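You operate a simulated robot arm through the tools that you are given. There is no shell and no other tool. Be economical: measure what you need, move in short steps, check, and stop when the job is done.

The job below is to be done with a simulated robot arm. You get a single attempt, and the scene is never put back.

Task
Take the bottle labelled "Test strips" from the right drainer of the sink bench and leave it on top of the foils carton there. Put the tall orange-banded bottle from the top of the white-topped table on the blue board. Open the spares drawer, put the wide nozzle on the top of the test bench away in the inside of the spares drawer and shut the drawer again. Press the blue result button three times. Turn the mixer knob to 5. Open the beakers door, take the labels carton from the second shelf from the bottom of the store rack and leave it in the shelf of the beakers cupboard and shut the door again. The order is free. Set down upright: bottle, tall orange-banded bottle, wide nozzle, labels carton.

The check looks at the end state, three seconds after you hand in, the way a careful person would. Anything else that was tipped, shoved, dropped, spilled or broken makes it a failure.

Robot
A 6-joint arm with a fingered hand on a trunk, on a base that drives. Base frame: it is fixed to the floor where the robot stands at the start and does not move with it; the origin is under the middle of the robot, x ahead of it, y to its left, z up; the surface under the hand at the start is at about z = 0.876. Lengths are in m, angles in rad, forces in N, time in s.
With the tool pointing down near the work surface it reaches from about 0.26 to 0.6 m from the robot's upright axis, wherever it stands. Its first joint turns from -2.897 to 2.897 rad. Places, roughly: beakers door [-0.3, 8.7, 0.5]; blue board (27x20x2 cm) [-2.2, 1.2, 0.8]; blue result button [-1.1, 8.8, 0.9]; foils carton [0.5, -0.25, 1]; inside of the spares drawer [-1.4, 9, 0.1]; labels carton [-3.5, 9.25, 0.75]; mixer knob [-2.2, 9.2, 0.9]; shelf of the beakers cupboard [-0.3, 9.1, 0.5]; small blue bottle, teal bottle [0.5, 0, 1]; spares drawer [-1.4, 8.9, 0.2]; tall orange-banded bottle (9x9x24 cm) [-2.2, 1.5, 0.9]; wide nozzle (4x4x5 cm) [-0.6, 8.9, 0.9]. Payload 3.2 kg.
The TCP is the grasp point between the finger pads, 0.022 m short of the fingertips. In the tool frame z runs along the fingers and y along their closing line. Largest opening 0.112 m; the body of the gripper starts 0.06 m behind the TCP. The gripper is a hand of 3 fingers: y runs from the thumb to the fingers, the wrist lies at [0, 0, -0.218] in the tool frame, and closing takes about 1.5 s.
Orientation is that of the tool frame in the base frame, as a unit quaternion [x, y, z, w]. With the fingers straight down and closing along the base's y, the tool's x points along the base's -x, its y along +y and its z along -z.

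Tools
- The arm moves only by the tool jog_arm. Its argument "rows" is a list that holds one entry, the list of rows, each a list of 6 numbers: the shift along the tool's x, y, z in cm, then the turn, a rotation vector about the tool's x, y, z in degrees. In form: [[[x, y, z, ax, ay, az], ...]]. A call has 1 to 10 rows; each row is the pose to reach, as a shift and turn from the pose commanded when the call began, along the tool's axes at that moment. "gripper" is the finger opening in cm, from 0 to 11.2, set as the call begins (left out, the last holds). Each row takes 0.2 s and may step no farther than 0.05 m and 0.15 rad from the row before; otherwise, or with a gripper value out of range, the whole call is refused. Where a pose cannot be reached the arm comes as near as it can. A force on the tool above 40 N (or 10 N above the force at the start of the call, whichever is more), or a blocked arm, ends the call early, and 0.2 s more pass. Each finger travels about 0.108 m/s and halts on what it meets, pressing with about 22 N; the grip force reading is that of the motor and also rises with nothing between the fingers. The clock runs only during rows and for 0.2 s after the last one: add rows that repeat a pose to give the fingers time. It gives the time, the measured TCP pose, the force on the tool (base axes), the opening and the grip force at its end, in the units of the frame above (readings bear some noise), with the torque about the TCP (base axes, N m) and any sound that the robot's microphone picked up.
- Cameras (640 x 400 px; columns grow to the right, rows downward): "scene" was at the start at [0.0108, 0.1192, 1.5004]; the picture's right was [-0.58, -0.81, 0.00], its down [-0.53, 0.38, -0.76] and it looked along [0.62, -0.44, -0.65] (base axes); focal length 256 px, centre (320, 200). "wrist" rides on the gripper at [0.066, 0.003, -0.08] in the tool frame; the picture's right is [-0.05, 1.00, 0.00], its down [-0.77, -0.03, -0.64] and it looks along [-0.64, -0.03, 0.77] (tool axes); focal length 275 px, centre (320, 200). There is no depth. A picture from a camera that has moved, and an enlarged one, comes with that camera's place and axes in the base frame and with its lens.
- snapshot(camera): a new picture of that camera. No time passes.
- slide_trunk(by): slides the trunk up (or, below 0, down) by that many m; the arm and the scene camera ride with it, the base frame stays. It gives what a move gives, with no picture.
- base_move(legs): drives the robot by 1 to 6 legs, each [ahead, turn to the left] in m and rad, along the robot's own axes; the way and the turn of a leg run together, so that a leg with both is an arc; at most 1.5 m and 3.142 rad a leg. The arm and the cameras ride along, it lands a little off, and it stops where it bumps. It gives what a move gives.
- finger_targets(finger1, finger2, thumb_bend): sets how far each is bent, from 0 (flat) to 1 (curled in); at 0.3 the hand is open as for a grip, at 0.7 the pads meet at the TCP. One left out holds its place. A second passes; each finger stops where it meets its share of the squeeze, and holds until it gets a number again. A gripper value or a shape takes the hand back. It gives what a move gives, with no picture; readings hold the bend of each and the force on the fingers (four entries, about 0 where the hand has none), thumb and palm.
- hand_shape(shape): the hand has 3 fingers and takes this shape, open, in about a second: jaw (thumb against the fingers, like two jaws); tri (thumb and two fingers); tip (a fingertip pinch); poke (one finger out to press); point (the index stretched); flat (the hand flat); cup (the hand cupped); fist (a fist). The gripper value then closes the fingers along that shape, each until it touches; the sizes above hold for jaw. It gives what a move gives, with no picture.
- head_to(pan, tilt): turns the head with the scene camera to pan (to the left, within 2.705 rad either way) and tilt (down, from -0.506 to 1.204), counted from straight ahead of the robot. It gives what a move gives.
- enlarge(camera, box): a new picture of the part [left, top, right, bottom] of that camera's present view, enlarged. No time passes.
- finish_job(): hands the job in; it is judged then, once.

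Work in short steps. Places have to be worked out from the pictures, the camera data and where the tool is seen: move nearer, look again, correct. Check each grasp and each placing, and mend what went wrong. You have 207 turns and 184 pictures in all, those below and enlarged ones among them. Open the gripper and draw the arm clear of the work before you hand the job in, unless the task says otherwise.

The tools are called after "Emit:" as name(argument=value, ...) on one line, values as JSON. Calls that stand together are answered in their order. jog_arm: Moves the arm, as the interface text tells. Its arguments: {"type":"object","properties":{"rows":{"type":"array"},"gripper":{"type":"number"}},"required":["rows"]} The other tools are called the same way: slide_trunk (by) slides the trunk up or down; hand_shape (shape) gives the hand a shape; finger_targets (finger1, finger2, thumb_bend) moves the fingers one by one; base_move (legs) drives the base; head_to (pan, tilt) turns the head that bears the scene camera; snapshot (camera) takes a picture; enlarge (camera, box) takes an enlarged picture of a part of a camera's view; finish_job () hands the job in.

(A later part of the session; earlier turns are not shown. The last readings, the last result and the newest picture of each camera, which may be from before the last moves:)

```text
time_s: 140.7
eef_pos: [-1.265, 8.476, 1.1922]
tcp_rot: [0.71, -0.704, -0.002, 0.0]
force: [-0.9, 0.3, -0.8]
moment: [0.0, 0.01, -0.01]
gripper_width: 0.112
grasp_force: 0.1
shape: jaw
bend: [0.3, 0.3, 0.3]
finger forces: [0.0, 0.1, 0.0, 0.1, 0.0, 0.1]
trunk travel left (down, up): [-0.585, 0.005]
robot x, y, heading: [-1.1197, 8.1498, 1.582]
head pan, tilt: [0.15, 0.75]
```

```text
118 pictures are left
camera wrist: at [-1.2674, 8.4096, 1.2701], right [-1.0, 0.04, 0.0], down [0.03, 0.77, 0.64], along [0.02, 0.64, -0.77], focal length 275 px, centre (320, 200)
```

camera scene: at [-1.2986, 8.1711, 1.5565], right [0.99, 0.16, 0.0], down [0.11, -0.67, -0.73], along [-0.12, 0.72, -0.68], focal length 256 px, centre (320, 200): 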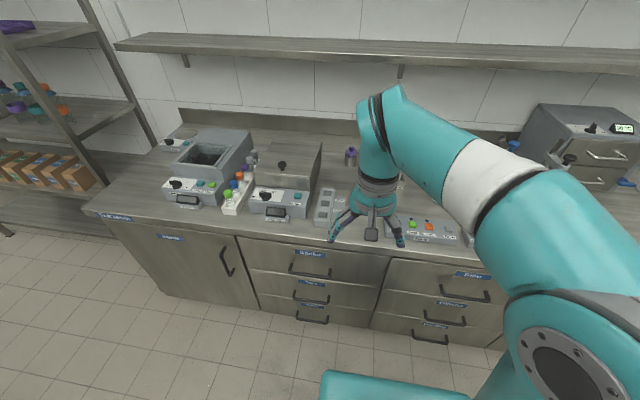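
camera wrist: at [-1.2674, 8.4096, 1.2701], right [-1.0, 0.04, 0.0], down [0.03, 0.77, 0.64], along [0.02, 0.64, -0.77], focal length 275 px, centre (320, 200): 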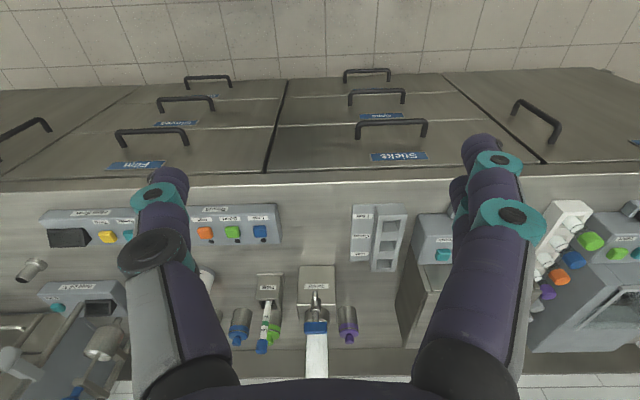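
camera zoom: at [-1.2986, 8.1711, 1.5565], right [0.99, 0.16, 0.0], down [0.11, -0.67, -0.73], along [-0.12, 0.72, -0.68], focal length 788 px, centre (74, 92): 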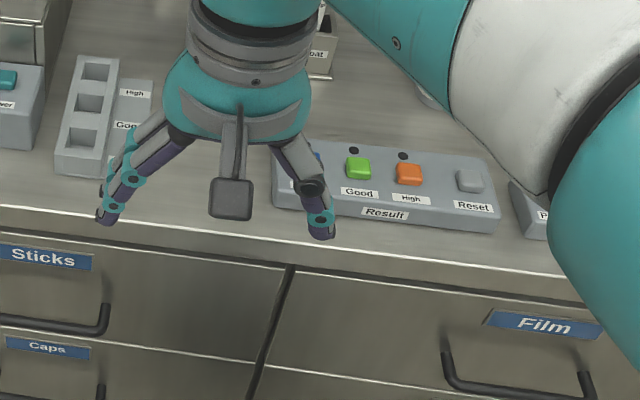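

The blue button is on the "Result" box at ≈(-1.15, 8.76). I shape the hand to poke and look where the finger is.

Emit:
hand_shape(shape="poke")

Emit:
snapshot(camera="wrist")

Emit:
enlarge(camera="scene", box=[300, 170, 500, 300])

```text
time_s: 141.6
eef_pos: [-1.2648, 8.4771, 1.1917]
tcp_rot: [0.71, -0.705, -0.002, -0.001]
force: [0.5, 0.2, 0.4]
moment: [0.02, 0.05, 0.01]
gripper_width: 0.0001
grasp_force: 0.1
shape: poke
bend: [1.0, 1.0, 0.46]
finger forces: [0.0, 0.0, 0.0, 0.1, 0.1, 0.0]
trunk travel left (down, up): [-0.585, 0.005]
robot x, y, heading: [-1.1216, 8.1514, 1.581]
head pan, tilt: [0.15, 0.75]
```

```text
117 pictures are left
camera wrist: at [-1.2673, 8.4096, 1.2701], right [-1.0, 0.04, 0.0], down [0.03, 0.77, 0.64], along [0.02, 0.64, -0.77], focal length 275 px, centre (320, 200)
```

wrist: 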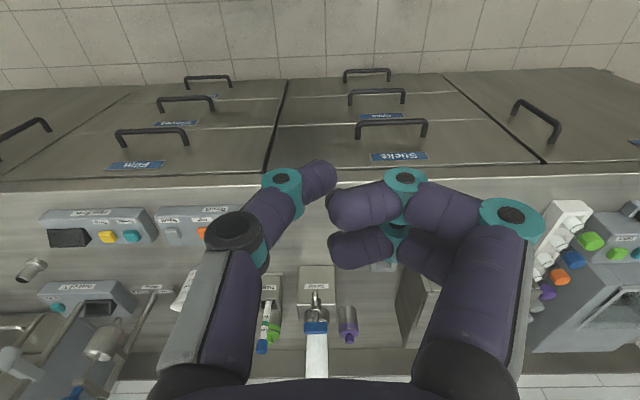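

```text
3.08 times, centred on (400, 235) of scene
camera zoom: at [-1.2985, 8.1711, 1.5565], right [0.99, 0.16, 0.0], down [0.11, -0.67, -0.73], along [-0.12, 0.72, -0.68], focal length 788 px, centre (74, 92)
```

zoom: 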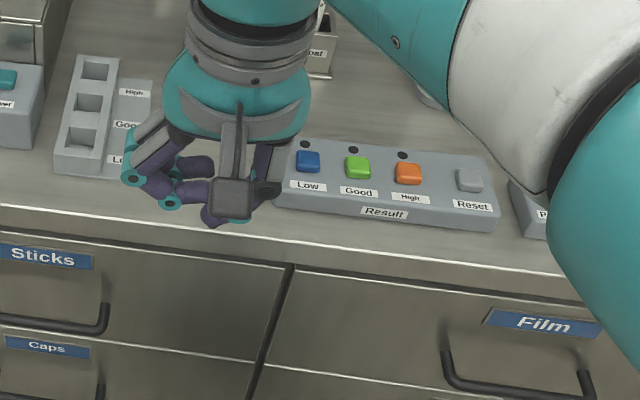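

In poke the thumb is the pointer, near the TCP axis. The button is at ≈(-1.14, 8.79, 0.90). I drive 0.13 m closer.

Emit:
base_move(legs=[[0.13, 0]])

Emit:
jog_arm(rows=[[[-3.5, -3, 1.5, 0, 0, 0], [-7, -6, 3, 0, 0, 0], [-10.5, -9, 5, 0, 0, 0], [-14, -11, 8, 0, 0, 0], [-17, -12.5, 11, 0, 0, 0], [-18, -12.5, 13, 0, 0, 0], [-18, -12.5, 13, 0, 0, 0]]])

Emit:
snapshot(camera="wrist")

Emit:
snapshot(camera="scene")

```text
time_s: 142.9
eef_pos: [-1.267, 8.6064, 1.191]
tcp_rot: [0.711, -0.703, -0.001, 0.0]
force: [0.5, -0.4, -0.1]
moment: [-0.02, 0.01, -0.02]
gripper_width: 0.0
grasp_force: 0.0
shape: poke
bend: [1.0, 1.0, 0.46]
finger forces: [0.1, 0.1, 0.0, 0.0, 0.0, 0.0]
trunk travel left (down, up): [-0.585, 0.005]
robot x, y, heading: [-1.1231, 8.2776, 1.58]
head pan, tilt: [0.15, 0.75]
```

```text
refused: row 3 steps farther than a row can; nothing moved
```

```text
115 pictures are left
camera wrist: at [-1.2684, 8.54, 1.2698], right [-1.0, 0.04, 0.0], down [0.03, 0.77, 0.64], along [0.02, 0.64, -0.77], focal length 275 px, centre (320, 200)
```

wrist: 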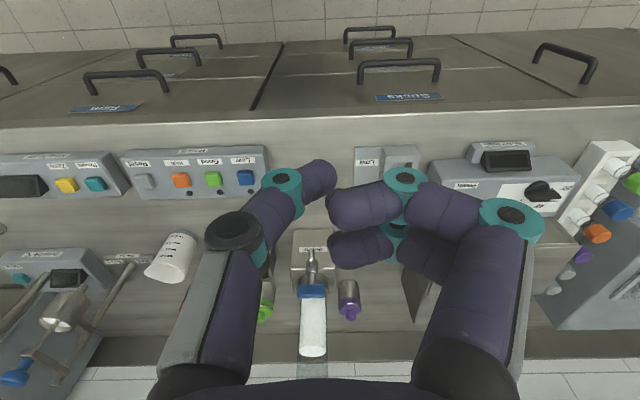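

```text
114 pictures are left
camera scene: at [-1.2997, 8.3017, 1.5564], right [0.99, 0.16, 0.0], down [0.11, -0.67, -0.73], along [-0.12, 0.72, -0.68], focal length 256 px, centre (320, 200)
```

scene: 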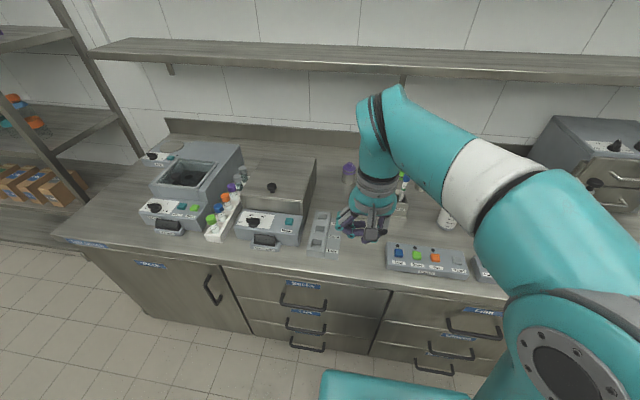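

Button triangulated at (-1.135, 8.802, 0.894). I move the pointer above it in smaller rows.

Emit:
jog_arm(rows=[[[-3, -2, 2, 0, 0, 0], [-6, -4, 4, 0, 0, 0], [-9, -6, 6, 0, 0, 0], [-12, -8, 8, 0, 0, 0], [-15, -10, 10, 0, 0, 0], [-17.5, -12, 12, 0, 0, 0], [-19.45, -13.4, 14, 0, 0, 0], [-19.45, -13.4, 17, 0, 0, 0], [-19.45, -13.4, 20, 0, 0, 0], [-19.45, -13.4, 20, 0, 0, 0]]])

Emit:
snapshot(camera="wrist")

Emit:
enlarge(camera="scene", box=[340, 190, 480, 290])

```text
time_s: 145.1
eef_pos: [-1.134, 8.8015, 0.9902]
tcp_rot: [0.711, -0.704, -0.002, -0.001]
force: [-1.2, 0.4, -0.1]
moment: [0.0, 0.0, 0.03]
gripper_width: 0.0
grasp_force: 0.0
shape: poke
bend: [1.0, 1.0, 0.46]
finger forces: [0.0, 0.0, 0.1, 0.0, 0.1, 0.0]
trunk travel left (down, up): [-0.585, 0.005]
robot x, y, heading: [-1.1221, 8.2771, 1.584]
head pan, tilt: [0.15, 0.75]
```

```text
113 pictures are left
camera wrist: at [-1.1362, 8.7357, 1.0686], right [-1.0, 0.04, 0.0], down [0.03, 0.77, 0.64], along [0.02, 0.64, -0.77], focal length 275 px, centre (320, 200)
```

wrist: 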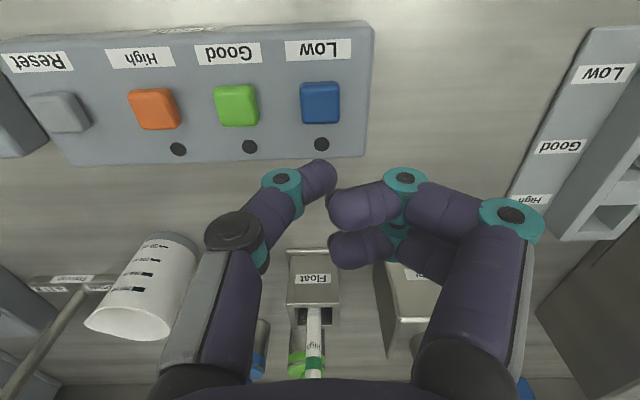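

```text
4.00 times, centred on (410, 240) of scene
camera zoom: at [-1.2997, 8.3003, 1.5565], right [0.99, 0.16, 0.0], down [0.11, -0.67, -0.73], along [-0.12, 0.72, -0.68], focal length 1024 px, centre (-40, 40)
```

zoom: 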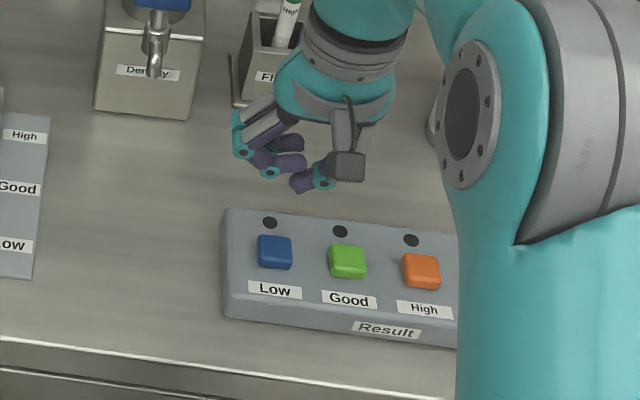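

The thumb tip is at about TCP height, ~1 cm nearer the robot. I shift 0.9 cm forward and descend 7 cm, then check.

Emit:
jog_arm(rows=[[[-0.9, 0, 2.5, 0, 0, 0], [-0.9, 0, 5, 0, 0, 0], [-0.9, 0, 7, 0, 0, 0], [-0.9, 0, 7, 0, 0, 0]]])

Emit:
snapshot(camera="wrist")

Emit:
enlarge(camera="scene", box=[340, 190, 480, 290])

```text
time_s: 146.1
eef_pos: [-1.1357, 8.81, 0.9202]
tcp_rot: [0.71, -0.704, -0.001, 0.0]
force: [0.3, -0.6, -0.3]
moment: [0.0, 0.0, 0.0]
gripper_width: 0.0001
grasp_force: 0.1
shape: poke
bend: [1.0, 1.0, 0.46]
finger forces: [0.0, 0.0, 0.0, 0.1, 0.1, 0.0]
trunk travel left (down, up): [-0.585, 0.005]
robot x, y, heading: [-1.1229, 8.2749, 1.579]
head pan, tilt: [0.15, 0.75]
```

```text
111 pictures are left
camera wrist: at [-1.1375, 8.7444, 0.9998], right [-1.0, 0.04, 0.0], down [0.03, 0.77, 0.64], along [0.02, 0.64, -0.77], focal length 275 px, centre (320, 200)
```

wrist: 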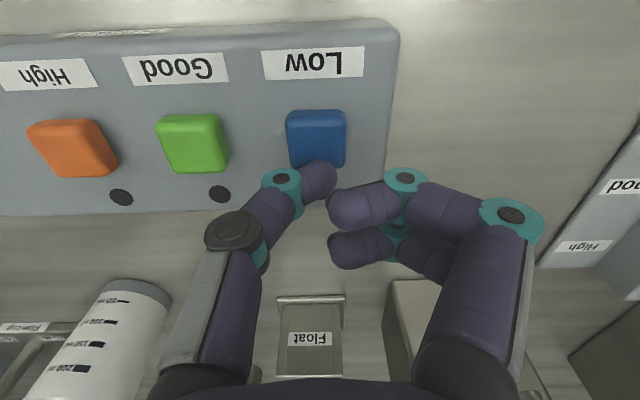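

```text
4.00 times, centred on (410, 240) of scene
camera zoom: at [-1.2997, 8.3003, 1.5565], right [0.99, 0.16, 0.0], down [0.11, -0.67, -0.73], along [-0.12, 0.72, -0.68], focal length 1024 px, centre (-40, 40)
```

zoom: 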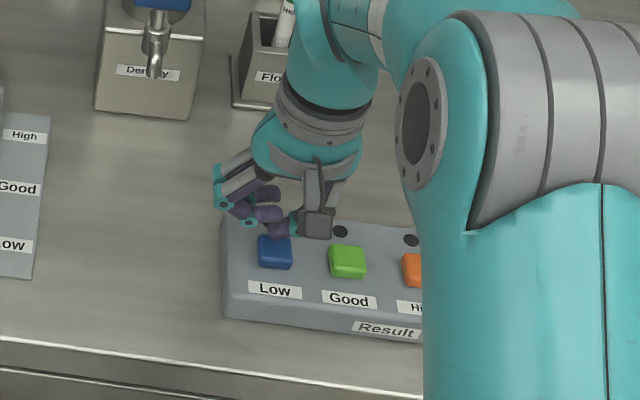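

The tip should meet the button's middle. I descend slowly to make the first press.

Emit:
jog_arm(rows=[[[0, 0, 0.8, 0, 0, 0], [0, 0, 1.4, 0, 0, 0], [0, 0, 1.8, 0, 0, 0], [0, 0, 2.1, 0, 0, 0]]])

Emit:
snapshot(camera="wrist")

```text
time_s: 147.1
eef_pos: [-1.1338, 8.81, 0.9038]
tcp_rot: [0.711, -0.704, -0.004, -0.002]
force: [11.8, 3.2, 36.0]
moment: [-0.02, 0.17, -0.01]
gripper_width: 0.0001
grasp_force: 0.0
shape: poke
bend: [1.0, 1.0, 0.51]
finger forces: [0.0, 0.1, 0.1, 0.0, 35.8, 0.0]
trunk travel left (down, up): [-0.585, 0.005]
robot x, y, heading: [-1.1213, 8.2807, 1.578]
head pan, tilt: [0.15, 0.75]
heard: click
```

```text
109 pictures are left
camera wrist: at [-1.1355, 8.7426, 0.982], right [-1.0, 0.04, 0.0], down [0.03, 0.77, 0.64], along [0.02, 0.64, -0.77], focal length 275 px, centre (320, 200)
```

wrist: 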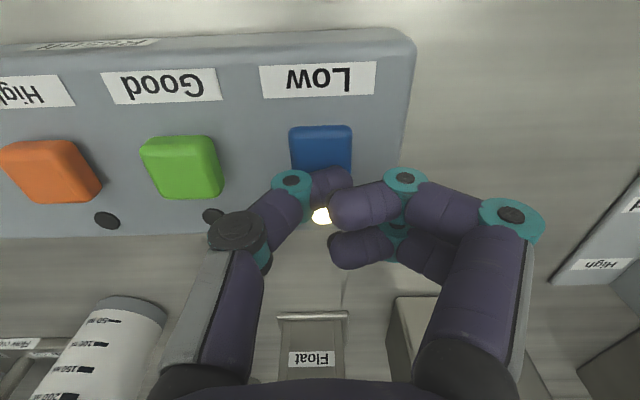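

Click heard and the lamp is lit. I release fully, then press a second time.

Emit:
jog_arm(rows=[[[0, 0, -1.0, 0, 0, 0], [0, 0, -1.8, 0, 0, 0], [0, 0, -1.8, 0, 0, 0]]])

Emit:
jog_arm(rows=[[[0, 0, 0.6, 0, 0, 0], [0, 0, 1.2, 0, 0, 0], [0, 0, 1.6, 0, 0, 0], [0, 0, 1.8, 0, 0, 0]]])

```text
time_s: 147.9
eef_pos: [-1.1342, 8.8099, 0.919]
tcp_rot: [0.71, -0.704, -0.001, 0.001]
force: [0.1, -0.3, 0.4]
moment: [-0.03, -0.03, -0.03]
gripper_width: 0.0002
grasp_force: 0.1
shape: poke
bend: [1.0, 1.0, 0.46]
finger forces: [0.1, 0.0, 0.0, 0.1, 0.6, 0.0]
trunk travel left (down, up): [-0.585, 0.005]
robot x, y, heading: [-1.1198, 8.2776, 1.58]
head pan, tilt: [0.15, 0.75]
```

```text
time_s: 148.9
eef_pos: [-1.133, 8.8085, 0.9019]
tcp_rot: [0.71, -0.704, -0.004, -0.002]
force: [12.7, 3.3, 36.2]
moment: [-0.06, 0.15, -0.01]
gripper_width: 0.0002
grasp_force: 0.0
shape: poke
bend: [1.0, 1.0, 0.51]
finger forces: [0.1, 0.0, 0.0, 0.0, 36.1, 0.0]
trunk travel left (down, up): [-0.585, 0.005]
robot x, y, heading: [-1.1232, 8.2787, 1.58]
head pan, tilt: [0.15, 0.75]
heard: click
```

Second click. Release and press the third time.

Emit:
jog_arm(rows=[[[0, 0, -1.0, 0, 0, 0], [0, 0, -2.0, 0, 0, 0], [0, 0, -2.0, 0, 0, 0]]])

Emit:
jog_arm(rows=[[[0, 0, 0.6, 0, 0, 0], [0, 0, 1.2, 0, 0, 0], [0, 0, 1.7, 0, 0, 0], [0, 0, 2.0, 0, 0, 0]]])

Emit:
jog_arm(rows=[[[0, 0, -2, 0, 0, 0], [0, 0, -5, 0, 0, 0], [0, 0, -9, 0, 0, 0], [0, 0, -13, 0, 0, 0], [0, 0, -17, 0, 0, 0], [4, 0, -20, 0, 0, 0], [8, 0, -22, 0, 0, 0], [12, 0, -24, 0, 0, 0], [16, 0, -26, 0, 0, 0], [19, 0, -28, 0, 0, 0]]])

Emit:
snapshot(camera="scene")

```text
time_s: 149.7
eef_pos: [-1.1337, 8.8088, 0.9196]
tcp_rot: [0.71, -0.704, -0.001, 0.0]
force: [0.1, 0.1, -0.1]
moment: [-0.02, 0.01, -0.02]
gripper_width: 0.0
grasp_force: 0.2
shape: poke
bend: [1.0, 1.0, 0.46]
finger forces: [0.0, 0.1, 0.0, 0.0, 0.1, 0.1]
trunk travel left (down, up): [-0.585, 0.005]
robot x, y, heading: [-1.1225, 8.28, 1.581]
head pan, tilt: [0.15, 0.75]
```

```text
time_s: 150.7
eef_pos: [-1.1331, 8.809, 0.9026]
tcp_rot: [0.71, -0.704, -0.005, -0.002]
force: [11.4, 2.9, 36.3]
moment: [-0.05, 0.16, -0.02]
gripper_width: 0.0
grasp_force: 0.0
shape: poke
bend: [1.0, 1.0, 0.51]
finger forces: [0.0, 0.0, 0.1, 0.0, 36.4, 0.1]
trunk travel left (down, up): [-0.585, 0.005]
robot x, y, heading: [-1.1188, 8.275, 1.58]
head pan, tilt: [0.15, 0.75]
heard: click
```

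```text
time_s: 152.9
eef_pos: [-1.1347, 8.6199, 1.1793]
tcp_rot: [0.71, -0.704, -0.002, -0.001]
force: [-0.5, -0.4, 0.5]
moment: [0.02, 0.0, 0.04]
gripper_width: 0.0
grasp_force: 0.1
shape: poke
bend: [1.0, 1.0, 0.46]
finger forces: [0.0, 0.0, 0.0, 0.0, 0.1, 0.1]
trunk travel left (down, up): [-0.585, 0.005]
robot x, y, heading: [-1.1229, 8.2753, 1.58]
head pan, tilt: [0.15, 0.75]
```

```text
108 pictures are left
camera scene: at [-1.2995, 8.2995, 1.5564], right [0.99, 0.16, 0.0], down [0.11, -0.67, -0.73], along [-0.12, 0.72, -0.68], focal length 256 px, centre (320, 200)
```

scene: 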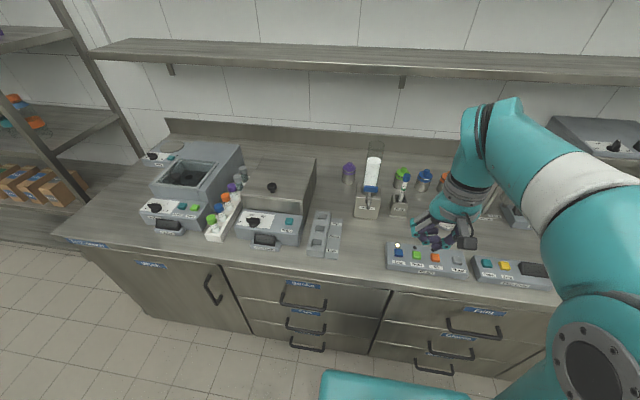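

Three clicks done. Now look at the left-back devices to find the mixer knob.

Emit:
enlarge(camera="scene", box=[125, 130, 265, 250])

Emit:
enlarge(camera="scene", box=[130, 135, 200, 180])

```text
3.33 times, centred on (195, 190) of scene
camera zoom: at [-1.2995, 8.2995, 1.5564], right [0.99, 0.16, 0.0], down [0.11, -0.67, -0.73], along [-0.12, 0.72, -0.68], focal length 854 px, centre (737, 233)
```

zoom: 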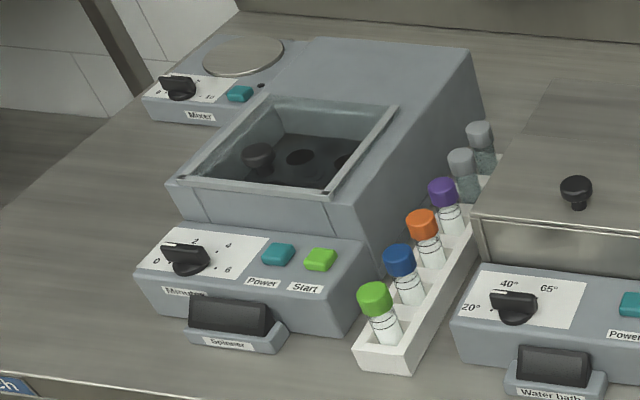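

```text
8.89 times, centred on (165, 158) of scene
camera zoom: at [-1.2995, 8.2995, 1.5564], right [0.99, 0.16, 0.0], down [0.11, -0.67, -0.73], along [-0.12, 0.72, -0.68], focal length 2276 px, centre (1698, 578)
```

zoom: 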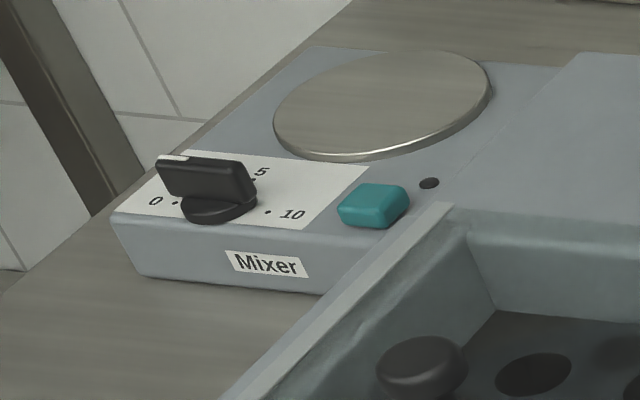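

The Mixer knob is at ≈(-2.19, 9.13, 0.92), bar pointing to 0 (left); 5 is toward the back. I need to stand at x≈-2.17; I shift left along the bench.

Emit:
base_move(legs=[[-0.12, 0], [0, 1.56], [1.03, 0]])

Emit:
head_to(pan=0.0, tilt=0.5)

Emit:
snapshot(camera="scene")

```text
time_s: 162.9
eef_pos: [-2.4884, 8.0897, 1.1793]
tcp_rot: [1.0, 0.023, -0.002, 0.001]
force: [-0.2, -0.1, -0.2]
moment: [0.01, 0.01, 0.01]
gripper_width: 0.0002
grasp_force: 0.1
shape: poke
bend: [1.0, 1.0, 0.46]
finger forces: [0.1, 0.0, 0.1, 0.1, 0.0, 0.0]
trunk travel left (down, up): [-0.585, 0.005]
robot x, y, heading: [-2.1453, 8.111, -3.096]
head pan, tilt: [0.15, 0.75]
```

```text
time_s: 163.7
eef_pos: [-2.487, 8.0896, 1.1798]
tcp_rot: [1.0, 0.022, -0.002, 0.001]
force: [-0.6, 0.6, -0.2]
moment: [0.01, 0.0, -0.03]
gripper_width: 0.0002
grasp_force: 0.1
shape: poke
bend: [1.0, 1.0, 0.46]
finger forces: [0.1, 0.0, 0.1, 0.0, 0.0, 0.0]
trunk travel left (down, up): [-0.585, 0.005]
robot x, y, heading: [-2.1439, 8.1151, -3.094]
head pan, tilt: [0.0, 0.499]
```

```text
105 pictures are left
camera scene: at [-2.1667, 7.9486, 1.5784], right [-0.05, 1.0, 0.0], down [0.48, 0.02, -0.88], along [-0.88, -0.04, -0.48], focal length 256 px, centre (320, 200)
```

scene: 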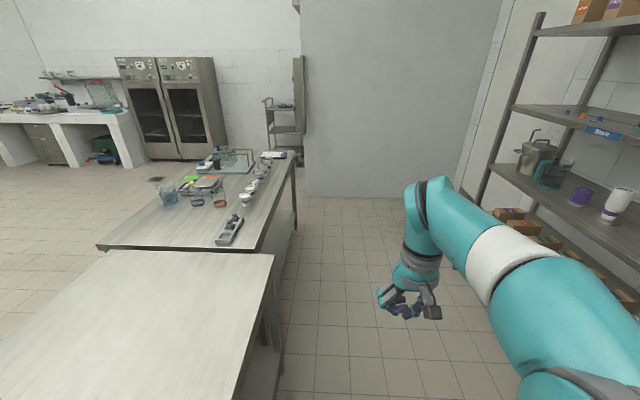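

Clear. I turn to face the bench and close in.

Emit:
base_move(legs=[[0, -1.618], [0.19, 0]])

Emit:
head_to(pan=0.0, tilt=0.75)

Emit:
snapshot(camera="scene")

Emit:
hand_shape(shape="point")

Emit:
snapshot(camera="wrist")

```text
time_s: 169.2
eef_pos: [-2.1579, 8.65, 1.1789]
tcp_rot: [0.71, -0.704, -0.002, 0.001]
force: [0.2, -0.3, -0.3]
moment: [0.0, 0.02, 0.01]
gripper_width: 0.0
grasp_force: 0.1
shape: poke
bend: [1.0, 1.0, 0.46]
finger forces: [0.0, 0.0, 0.1, 0.0, 0.0, 0.0]
trunk travel left (down, up): [-0.585, 0.005]
robot x, y, heading: [-2.1434, 8.3061, 1.582]
head pan, tilt: [0.0, 0.499]
```

```text
time_s: 169.9
eef_pos: [-2.1584, 8.6491, 1.1805]
tcp_rot: [0.71, -0.705, -0.002, -0.001]
force: [-0.1, 0.2, -0.3]
moment: [0.01, 0.01, -0.03]
gripper_width: 0.0001
grasp_force: 0.2
shape: poke
bend: [1.0, 1.0, 0.46]
finger forces: [0.1, 0.1, 0.0, 0.0, 0.0, 0.0]
trunk travel left (down, up): [-0.585, 0.005]
robot x, y, heading: [-2.1511, 8.3093, 1.583]
head pan, tilt: [0.0, 0.75]
```

```text
104 pictures are left
camera scene: at [-2.3115, 8.3295, 1.5565], right [1.0, 0.01, 0.0], down [0.01, -0.68, -0.73], along [-0.01, 0.73, -0.68], focal length 256 px, centre (320, 200)
```

scene: 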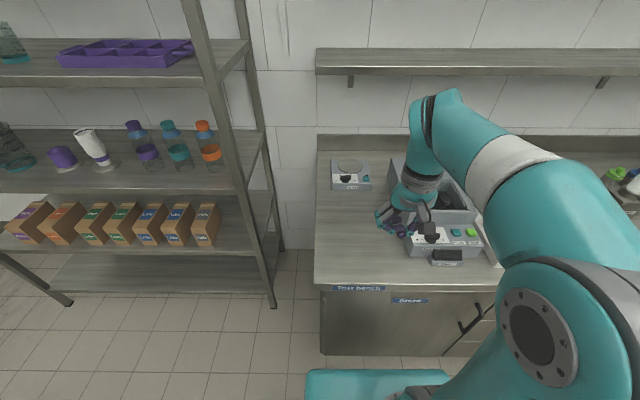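

```text
time_s: 170.8
eef_pos: [-2.1588, 8.6493, 1.1802]
tcp_rot: [0.71, -0.704, -0.002, -0.001]
force: [0.3, 0.2, -0.8]
moment: [-0.02, 0.03, 0.0]
gripper_width: 0.0002
grasp_force: 0.1
shape: point
bend: [0.27, 1.0, 0.5]
finger forces: [0.0, 0.0, 0.1, 0.0, 0.1, 0.1]
trunk travel left (down, up): [-0.585, 0.005]
robot x, y, heading: [-2.15, 8.3059, 1.581]
head pan, tilt: [0.0, 0.75]
```

```text
103 pictures are left
camera wrist: at [-2.1607, 8.5822, 1.259], right [-1.0, 0.04, 0.0], down [0.03, 0.77, 0.64], along [0.02, 0.64, -0.77], focal length 275 px, centre (320, 200)
```

wrist: 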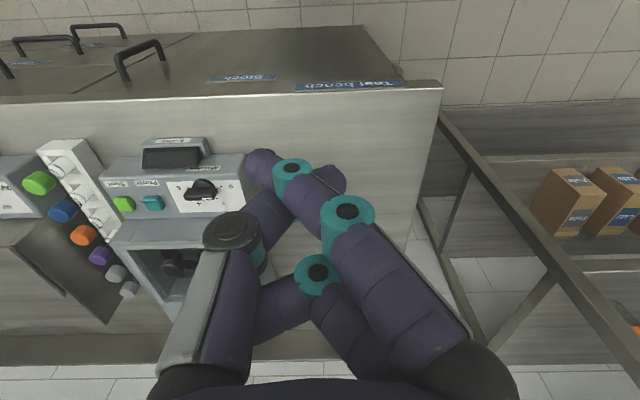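

The mixer knob is visible in the scene view. I enlarge to refine its position, and set the hand: index out, others curled.

Emit:
enlarge(camera="scene", box=[315, 145, 395, 200])

Emit:
finger_targets(finger1=0.3, finger2=1.0, thumb_bend=1.0)

Emit:
snapshot(camera="wrist")

```text
7.27 times, centred on (355, 172) of scene
camera zoom: at [-2.3115, 8.3293, 1.5565], right [1.0, 0.01, 0.0], down [0.01, -0.68, -0.73], along [-0.01, 0.73, -0.68], focal length 1862 px, centre (66, 400)
```

zoom: 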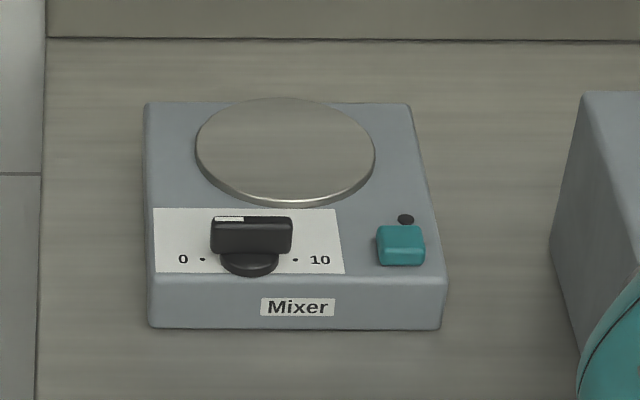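

```text
time_s: 171.8
eef_pos: [-2.159, 8.6489, 1.1808]
tcp_rot: [0.711, -0.704, -0.003, 0.0]
force: [-0.1, -0.3, 0.0]
moment: [-0.03, 0.01, 0.0]
gripper_width: 0.0379
grasp_force: 0.1
shape: fingers
bend: [0.3, 1.0, 0.99]
finger forces: [0.0, 0.0, 0.0, 0.0, 0.0, 0.0]
trunk travel left (down, up): [-0.585, 0.005]
robot x, y, heading: [-2.1481, 8.3041, 1.582]
head pan, tilt: [0.0, 0.75]
```

```text
101 pictures are left
camera wrist: at [-2.1607, 8.5822, 1.259], right [-1.0, 0.04, 0.0], down [0.03, 0.77, 0.64], along [0.02, 0.64, -0.77], focal length 275 px, centre (320, 200)
```

wrist: 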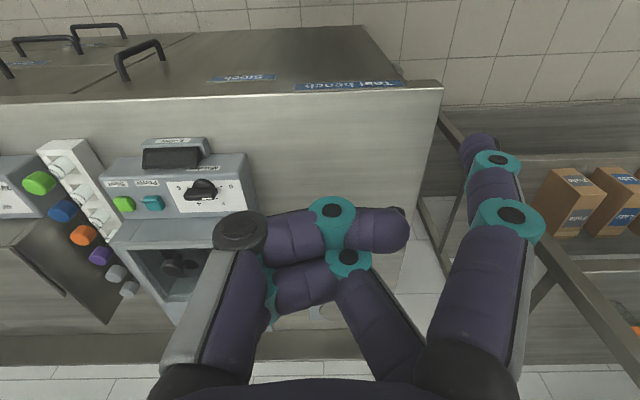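

Knob located at ≈(-2.218, 9.152, z 0.90), bar ±2.3 cm along x with its white mark at "0"; "5" is at the back. I close in a bit more and lower the trunk to let the arm reach forward.

Emit:
base_move(legs=[[0.06, 0]])

Emit:
slide_trunk(by=-0.1)

Emit:
jog_arm(rows=[[[-3.5, 0, 0, 0, -8, 0], [-7, 0, 0, 0, -16, 0], [-10.5, 0, 0, 0, -24, 0], [-14, 0, 0, 0, -32, 0], [-17.5, 0, 0, 0, -40, 0], [-21, 0, 0, 0, -48, 0], [-24.5, 0, 0, 0, -56, 0], [-28, 0, 0, 0, -64, 0], [-29, 0, 0, 0, -68, 0], [-29, 0, 0, 0, -68, 0]]])

Emit:
snapshot(camera="scene")

Emit:
snapshot(camera="wrist")

```text
time_s: 172.8
eef_pos: [-2.1577, 8.7115, 1.18]
tcp_rot: [0.71, -0.704, -0.001, 0.0]
force: [0.5, 0.9, -0.1]
moment: [0.0, -0.02, -0.05]
gripper_width: 0.038
grasp_force: 0.0
shape: fingers
bend: [0.3, 1.0, 0.99]
finger forces: [0.0, 0.0, 0.0, 0.0, 0.1, 0.0]
trunk travel left (down, up): [-0.585, 0.005]
robot x, y, heading: [-2.1469, 8.3669, 1.58]
head pan, tilt: [0.0, 0.75]
```

```text
time_s: 174.1
eef_pos: [-2.1586, 8.7105, 1.0794]
tcp_rot: [0.71, -0.704, -0.002, 0.0]
force: [0.3, 0.7, -0.3]
moment: [-0.02, 0.0, -0.01]
gripper_width: 0.0379
grasp_force: 0.0
shape: fingers
bend: [0.3, 1.0, 0.99]
finger forces: [0.0, 0.1, 0.0, 0.0, 0.0, 0.0]
trunk travel left (down, up): [-0.485, 0.105]
robot x, y, heading: [-2.1468, 8.3622, 1.578]
head pan, tilt: [0.0, 0.75]
```

```text
time_s: 176.3
eef_pos: [-2.1612, 9.0001, 1.0835]
tcp_rot: [0.588, -0.583, -0.398, -0.394]
force: [0.2, 0.7, -0.7]
moment: [0.0, 0.01, 0.0]
gripper_width: 0.0385
grasp_force: 0.1
shape: fingers
bend: [0.3, 1.0, 0.99]
finger forces: [0.0, 0.0, 0.1, 0.1, 0.1, 0.0]
out of reach, approached as far as the arm can: row 8
trunk travel left (down, up): [-0.485, 0.105]
robot x, y, heading: [-2.144, 8.3664, 1.579]
head pan, tilt: [0.0, 0.75]
```

```text
100 pictures are left
camera scene: at [-2.312, 8.3904, 1.4565], right [1.0, 0.01, 0.0], down [0.01, -0.68, -0.73], along [-0.01, 0.73, -0.68], focal length 256 px, centre (320, 200)
```

scene: 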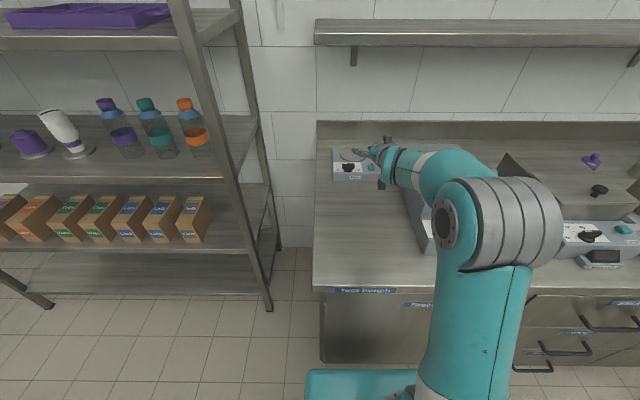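

```text
99 pictures are left
camera wrist: at [-2.1634, 8.9005, 1.049], right [-1.0, 0.01, 0.04], down [0.04, -0.3, 0.95], along [0.02, 0.95, 0.3], focal length 275 px, centre (320, 200)
```

wrist: 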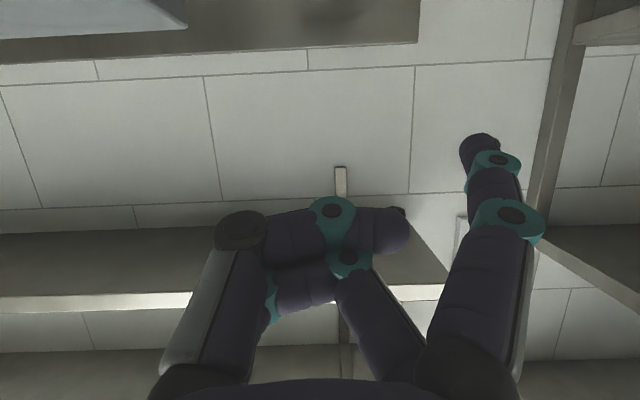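

The hand is near horizontal at y 9.0, z 1.08. I lower it in front of the mixer, index aligned left of the knob centre.

Emit:
jog_arm(rows=[[[3.3, 0.5, 2.15, 0, 0, 0], [6.6, 1.0, 4.3, 0, 0, 0], [9.9, 1.5, 6.5, 0, 0, 0], [13.2, 1.5, 8.6, 0, 0, 0], [13.2, 1.5, 8.6, 0, 0, 0]]])

Emit:
enlarge(camera="scene", box=[300, 120, 440, 220])

Emit:
snapshot(camera="wrist")

```text
time_s: 177.5
eef_pos: [-2.1768, 9.0288, 0.9253]
tcp_rot: [0.588, -0.583, -0.399, -0.394]
force: [-0.1, 0.5, 0.6]
moment: [0.02, 0.01, -0.03]
gripper_width: 0.0383
grasp_force: 0.0
shape: fingers
bend: [0.3, 1.0, 0.99]
finger forces: [0.0, 0.0, 0.0, 0.0, 0.1, 0.0]
trunk travel left (down, up): [-0.485, 0.105]
robot x, y, heading: [-2.1507, 8.3643, 1.578]
head pan, tilt: [0.0, 0.75]
```

```text
4.00 times, centred on (370, 170) of scene
camera zoom: at [-2.312, 8.3907, 1.4565], right [1.0, 0.01, 0.0], down [0.01, -0.68, -0.73], along [-0.01, 0.73, -0.68], focal length 1024 px, centre (120, 320)
```

zoom: 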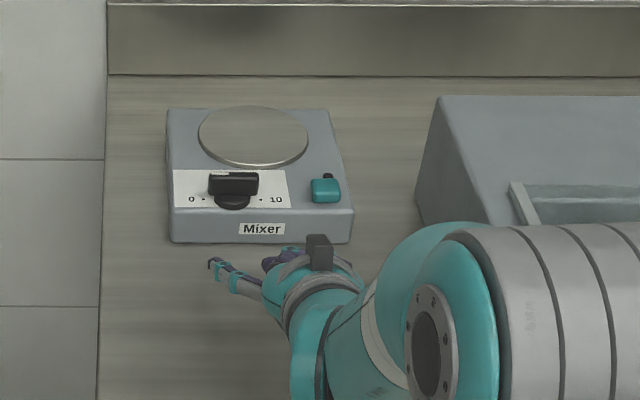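

```text
97 pictures are left
camera wrist: at [-2.1794, 8.9311, 0.8921], right [-1.0, 0.01, 0.04], down [0.04, -0.3, 0.95], along [0.02, 0.95, 0.3], focal length 275 px, centre (320, 200)
```

wrist: 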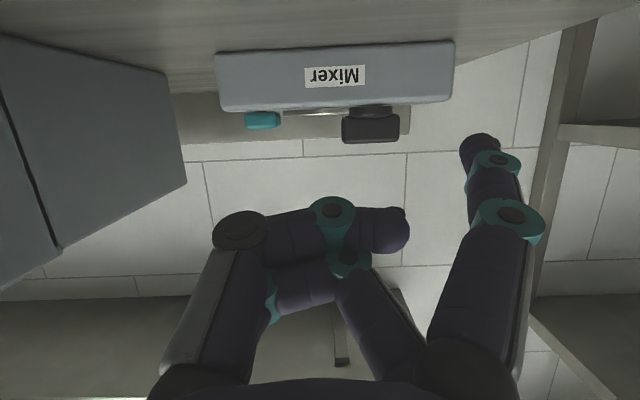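

Finger tip at ≈(-2.244, 9.045, 0.91); knob at (-2.219, 9.163). I shift 1.3 cm right and advance 10 cm.

Emit:
jog_arm(rows=[[[-0.94, -0.6, 2.3, 0, 0, 0], [-1.9, -1.3, 4.6, 0, 0, 0], [-2.8, -1.3, 7, 0, 0, 0], [-3.6, -1.3, 8.9, 0, 0, 0], [-3.6, -1.3, 8.9, 0, 0, 0]]])

Emit:
enlarge(camera="scene", box=[320, 140, 400, 190])

Emit:
snapshot(camera="wrist")

```text
time_s: 178.7
eef_pos: [-2.1665, 9.1274, 0.9263]
tcp_rot: [0.588, -0.584, -0.398, -0.394]
force: [0.6, -0.6, 0.1]
moment: [-0.02, -0.03, 0.01]
gripper_width: 0.038
grasp_force: 0.0
shape: fingers
bend: [0.3, 1.0, 0.99]
finger forces: [0.0, 0.1, 0.0, 0.0, 0.0, 0.1]
trunk travel left (down, up): [-0.485, 0.105]
robot x, y, heading: [-2.1458, 8.3616, 1.58]
head pan, tilt: [0.0, 0.75]
```

```text
8.00 times, centred on (360, 165) of scene
camera zoom: at [-2.312, 8.3906, 1.4565], right [1.0, 0.01, 0.0], down [0.01, -0.68, -0.73], along [-0.01, 0.73, -0.68], focal length 2048 px, centre (0, 480)
```

zoom: 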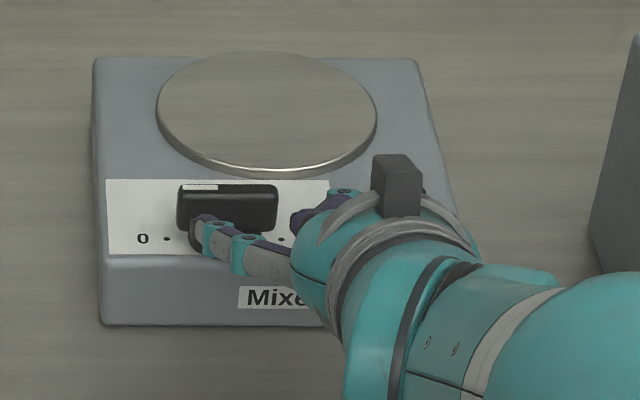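

```text
95 pictures are left
camera wrist: at [-2.1678, 9.0273, 0.8937], right [-1.0, 0.01, 0.04], down [0.04, -0.3, 0.95], along [0.02, 0.95, 0.3], focal length 275 px, centre (320, 200)
```

wrist: 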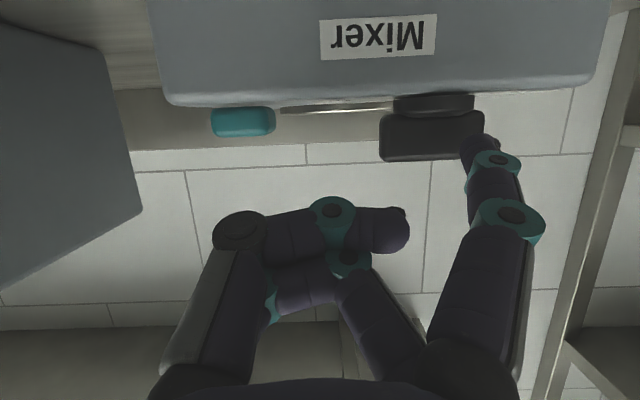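

The tip is about to touch the bar's left half. I push it back 2.5 cm.

Emit:
jog_arm(rows=[[[-0.2, -0.3, 0.5, 0, 0, 0], [-0.4, -0.3, 1.0, 0, 0, 0], [-0.6, -0.3, 1.5, 0, 0, 0], [-0.75, -0.3, 1.95, 0, 0, 0], [-0.95, -0.3, 2.4, 0, 0, 0]]])

Emit:
enlarge(camera="scene", box=[320, 140, 400, 190])

Emit:
snapshot(camera="wrist")

```text
time_s: 179.9
eef_pos: [-2.1622, 9.1522, 0.9279]
tcp_rot: [0.588, -0.584, -0.398, -0.394]
force: [-1.7, -3.9, 0.2]
moment: [-0.09, -0.01, 0.28]
gripper_width: 0.0415
grasp_force: 1.6
shape: fingers
bend: [0.25, 1.0, 0.99]
finger forces: [3.3, 0.0, 0.0, 0.0, 0.0, 0.0]
trunk travel left (down, up): [-0.485, 0.105]
robot x, y, heading: [-2.1492, 8.3674, 1.58]
head pan, tilt: [0.0, 0.75]
```

```text
8.00 times, centred on (360, 165) of scene
camera zoom: at [-2.3123, 8.39, 1.4565], right [1.0, 0.01, 0.0], down [0.01, -0.68, -0.73], along [-0.01, 0.73, -0.68], focal length 2048 px, centre (0, 480)
```

zoom: 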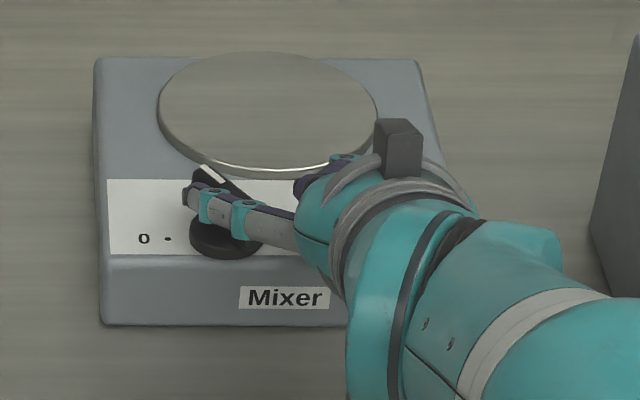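

```text
93 pictures are left
camera wrist: at [-2.1643, 9.0529, 0.894], right [-1.0, 0.01, 0.04], down [0.04, -0.3, 0.95], along [0.02, 0.95, 0.3], focal length 275 px, centre (320, 200)
```

wrist: 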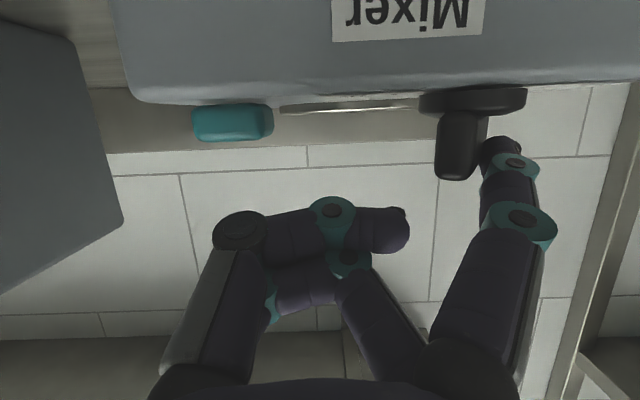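

The knob turned ~55°. Now I push the finger right (+x) to swing the pointer to the back.

Emit:
jog_arm(rows=[[[0, -0.4, 0, 0, 0, 0], [0, -0.8, 0, 0, 0, 0], [0, -0.8, 0, 0, 0, 0]]])

Emit:
enlarge(camera="scene", box=[320, 140, 400, 190])

Emit:
enlarge(camera="wrist", box=[380, 60, 580, 200])

```text
time_s: 180.7
eef_pos: [-2.1529, 9.1522, 0.9256]
tcp_rot: [0.588, -0.584, -0.398, -0.394]
force: [-7.7, -0.5, -1.3]
moment: [-0.05, 0.0, 0.02]
gripper_width: 0.0445
grasp_force: 3.1
shape: fingers
bend: [0.18, 1.0, 0.99]
finger forces: [5.7, 0.0, 0.0, 0.1, 0.1, 0.0]
trunk travel left (down, up): [-0.485, 0.105]
robot x, y, heading: [-2.1479, 8.3684, 1.579]
head pan, tilt: [0.0, 0.75]
```

```text
8.00 times, centred on (360, 165) of scene
camera zoom: at [-2.3133, 8.3907, 1.4563], right [1.0, 0.01, 0.0], down [0.01, -0.68, -0.73], along [-0.01, 0.73, -0.68], focal length 2048 px, centre (0, 480)
```

zoom: 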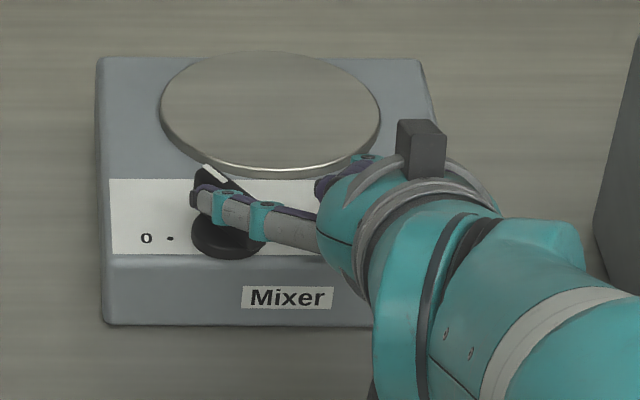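

```text
2.86 times, centred on (480, 130) of wrist
camera zoom: at [-2.1562, 9.0528, 0.8938], right [-1.0, 0.01, 0.04], down [0.04, -0.3, 0.95], along [0.02, 0.95, 0.3], focal length 786 px, centre (-137, 400)
```

zoom: 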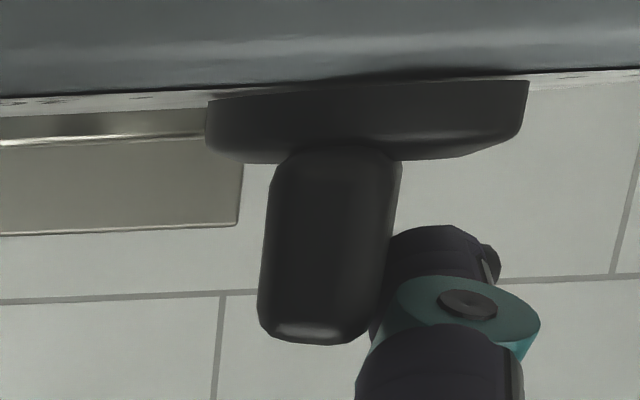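

The contact is too near the pivot. I ease left, go 1.6 cm further back for leverage, then push right again.

Emit:
jog_arm(rows=[[[0, 0.8, 0, 0, 0, 0], [-0.3, 0.9, 0.75, 0, 0, 0], [-0.6, 0.9, 1.5, 0, 0, 0], [-0.6, 0.5, 1.5, 0, 0, 0], [-0.6, 0.1, 1.5, 0, 0, 0], [-0.6, -0.2, 1.5, 0, 0, 0], [-0.6, -0.2, 1.5, 0, 0, 0]]])

Emit:
enlarge(camera="scene", box=[320, 140, 400, 190])

Emit:
enlarge(camera="wrist", box=[380, 60, 580, 200])

```text
time_s: 182.3
eef_pos: [-2.1527, 9.1692, 0.9257]
tcp_rot: [0.587, -0.583, -0.398, -0.395]
force: [-16.6, 1.0, 3.6]
moment: [-0.09, 0.41, -0.27]
gripper_width: 0.049
grasp_force: 6.9
shape: fingers
bend: [0.16, 1.0, 0.99]
finger forces: [13.7, 0.0, 0.0, 0.1, 0.0, 0.1]
trunk travel left (down, up): [-0.485, 0.105]
robot x, y, heading: [-2.1497, 8.3667, 1.586]
head pan, tilt: [0.0, 0.75]
```

```text
8.00 times, centred on (360, 165) of scene
camera zoom: at [-2.3148, 8.39, 1.4562], right [1.0, 0.01, 0.0], down [0.01, -0.68, -0.73], along [-0.01, 0.73, -0.68], focal length 2048 px, centre (0, 480)
```

zoom: 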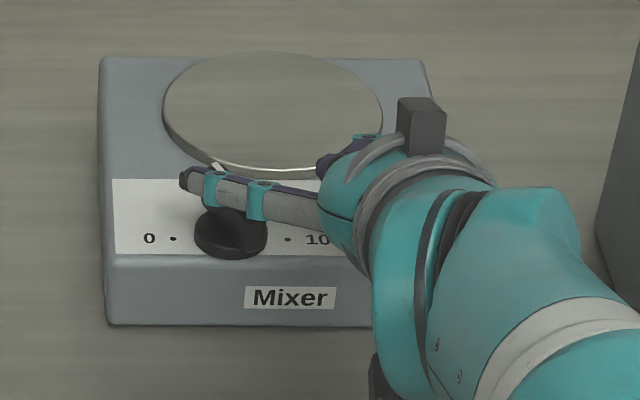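

```text
2.86 times, centred on (480, 130) of wrist
camera zoom: at [-2.1551, 9.0693, 0.8937], right [-1.0, 0.01, 0.04], down [0.04, -0.3, 0.95], along [0.02, 0.95, 0.3], focal length 786 px, centre (-137, 400)
```

zoom: 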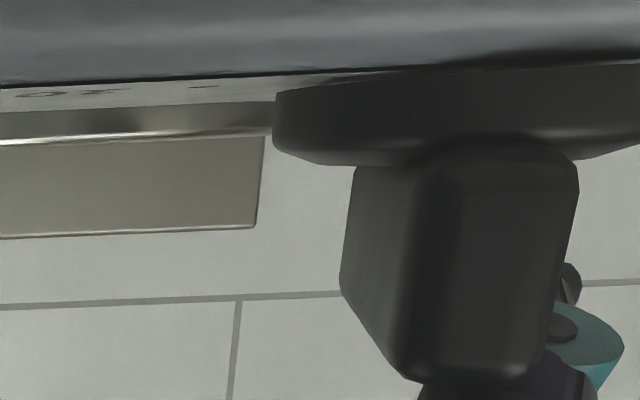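

About 15° short of "5". I push 0.8 cm further right.

Emit:
jog_arm(rows=[[[0, -0.3, 0, 0, 0, 0], [0, -0.6, 0, 0, 0, 0], [0, -0.9, 0, 0, 0, 0], [0, -0.9, 0, 0, 0, 0]]])

Emit:
enlarge(camera="scene", box=[320, 140, 400, 190])

Emit:
enlarge(camera="wrist", box=[380, 60, 580, 200])

```text
time_s: 183.3
eef_pos: [-2.145, 9.1703, 0.927]
tcp_rot: [0.588, -0.582, -0.399, -0.395]
force: [-18.2, 3.1, 8.7]
moment: [-0.08, 0.83, -0.5]
gripper_width: 0.0526
grasp_force: 9.7
shape: fingers
bend: [0.08, 1.0, 0.99]
finger forces: [18.8, 0.1, 0.0, 0.1, 0.1, 0.1]
trunk travel left (down, up): [-0.485, 0.105]
robot x, y, heading: [-2.1502, 8.3677, 1.584]
head pan, tilt: [0.0, 0.75]
```

```text
8.00 times, centred on (360, 165) of scene
camera zoom: at [-2.3154, 8.3895, 1.4561], right [1.0, 0.01, 0.0], down [0.01, -0.68, -0.73], along [-0.01, 0.73, -0.68], focal length 2048 px, centre (0, 480)
```

zoom: 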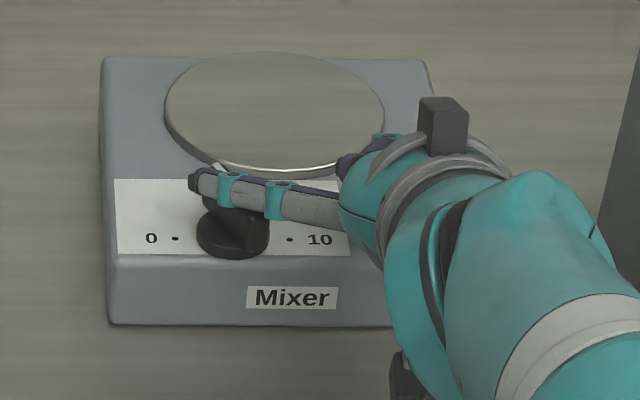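

```text
2.86 times, centred on (480, 130) of wrist
camera zoom: at [-2.1471, 9.0693, 0.8941], right [-1.0, 0.01, 0.04], down [0.04, -0.31, 0.95], along [0.02, 0.95, 0.3], focal length 786 px, centre (-137, 400)
```

zoom: 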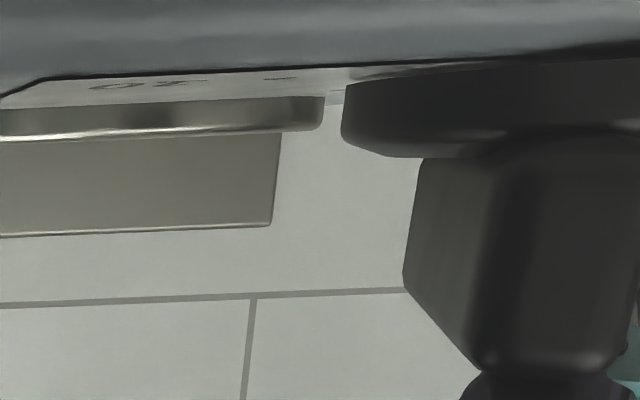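

The finger just splays. I back it off to see the true knob angle.

Emit:
jog_arm(rows=[[[0, 1.2, 0, 0, 0, 0], [0, 2.4, 0, 0, 0, 0], [1.1, 2.4, -2.8, 0, 0, 0], [2.2, 2.4, -5.6, 0, 0, 0], [2.2, 2.4, -5.6, 0, 0, 0]]])

Emit:
enlarge(camera="scene", box=[320, 140, 400, 190])

```text
time_s: 184.5
eef_pos: [-2.1675, 9.1073, 0.9268]
tcp_rot: [0.588, -0.584, -0.398, -0.394]
force: [0.4, 0.6, -0.2]
moment: [0.0, -0.02, 0.0]
gripper_width: 0.0384
grasp_force: 0.0
shape: fingers
bend: [0.3, 1.0, 0.99]
finger forces: [0.0, 0.0, 0.1, 0.1, 0.1, 0.1]
out of reach, approached as far as the arm can: row 2
trunk travel left (down, up): [-0.485, 0.105]
robot x, y, heading: [-2.1491, 8.363, 1.582]
head pan, tilt: [0.0, 0.75]
```

```text
8.00 times, centred on (360, 165) of scene
camera zoom: at [-2.3122, 8.3906, 1.4564], right [1.0, 0.01, 0.0], down [0.01, -0.68, -0.73], along [-0.01, 0.73, -0.68], focal length 2048 px, centre (0, 480)
```

zoom: 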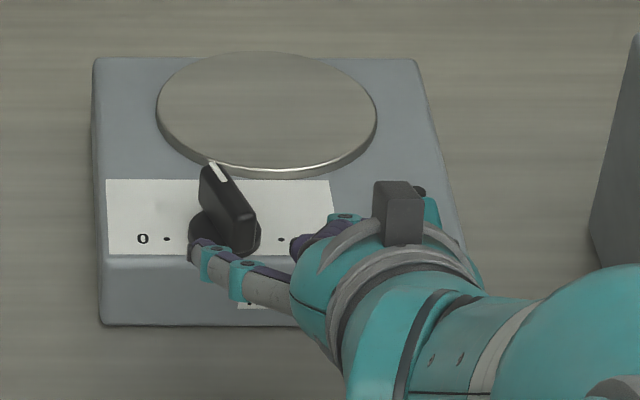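

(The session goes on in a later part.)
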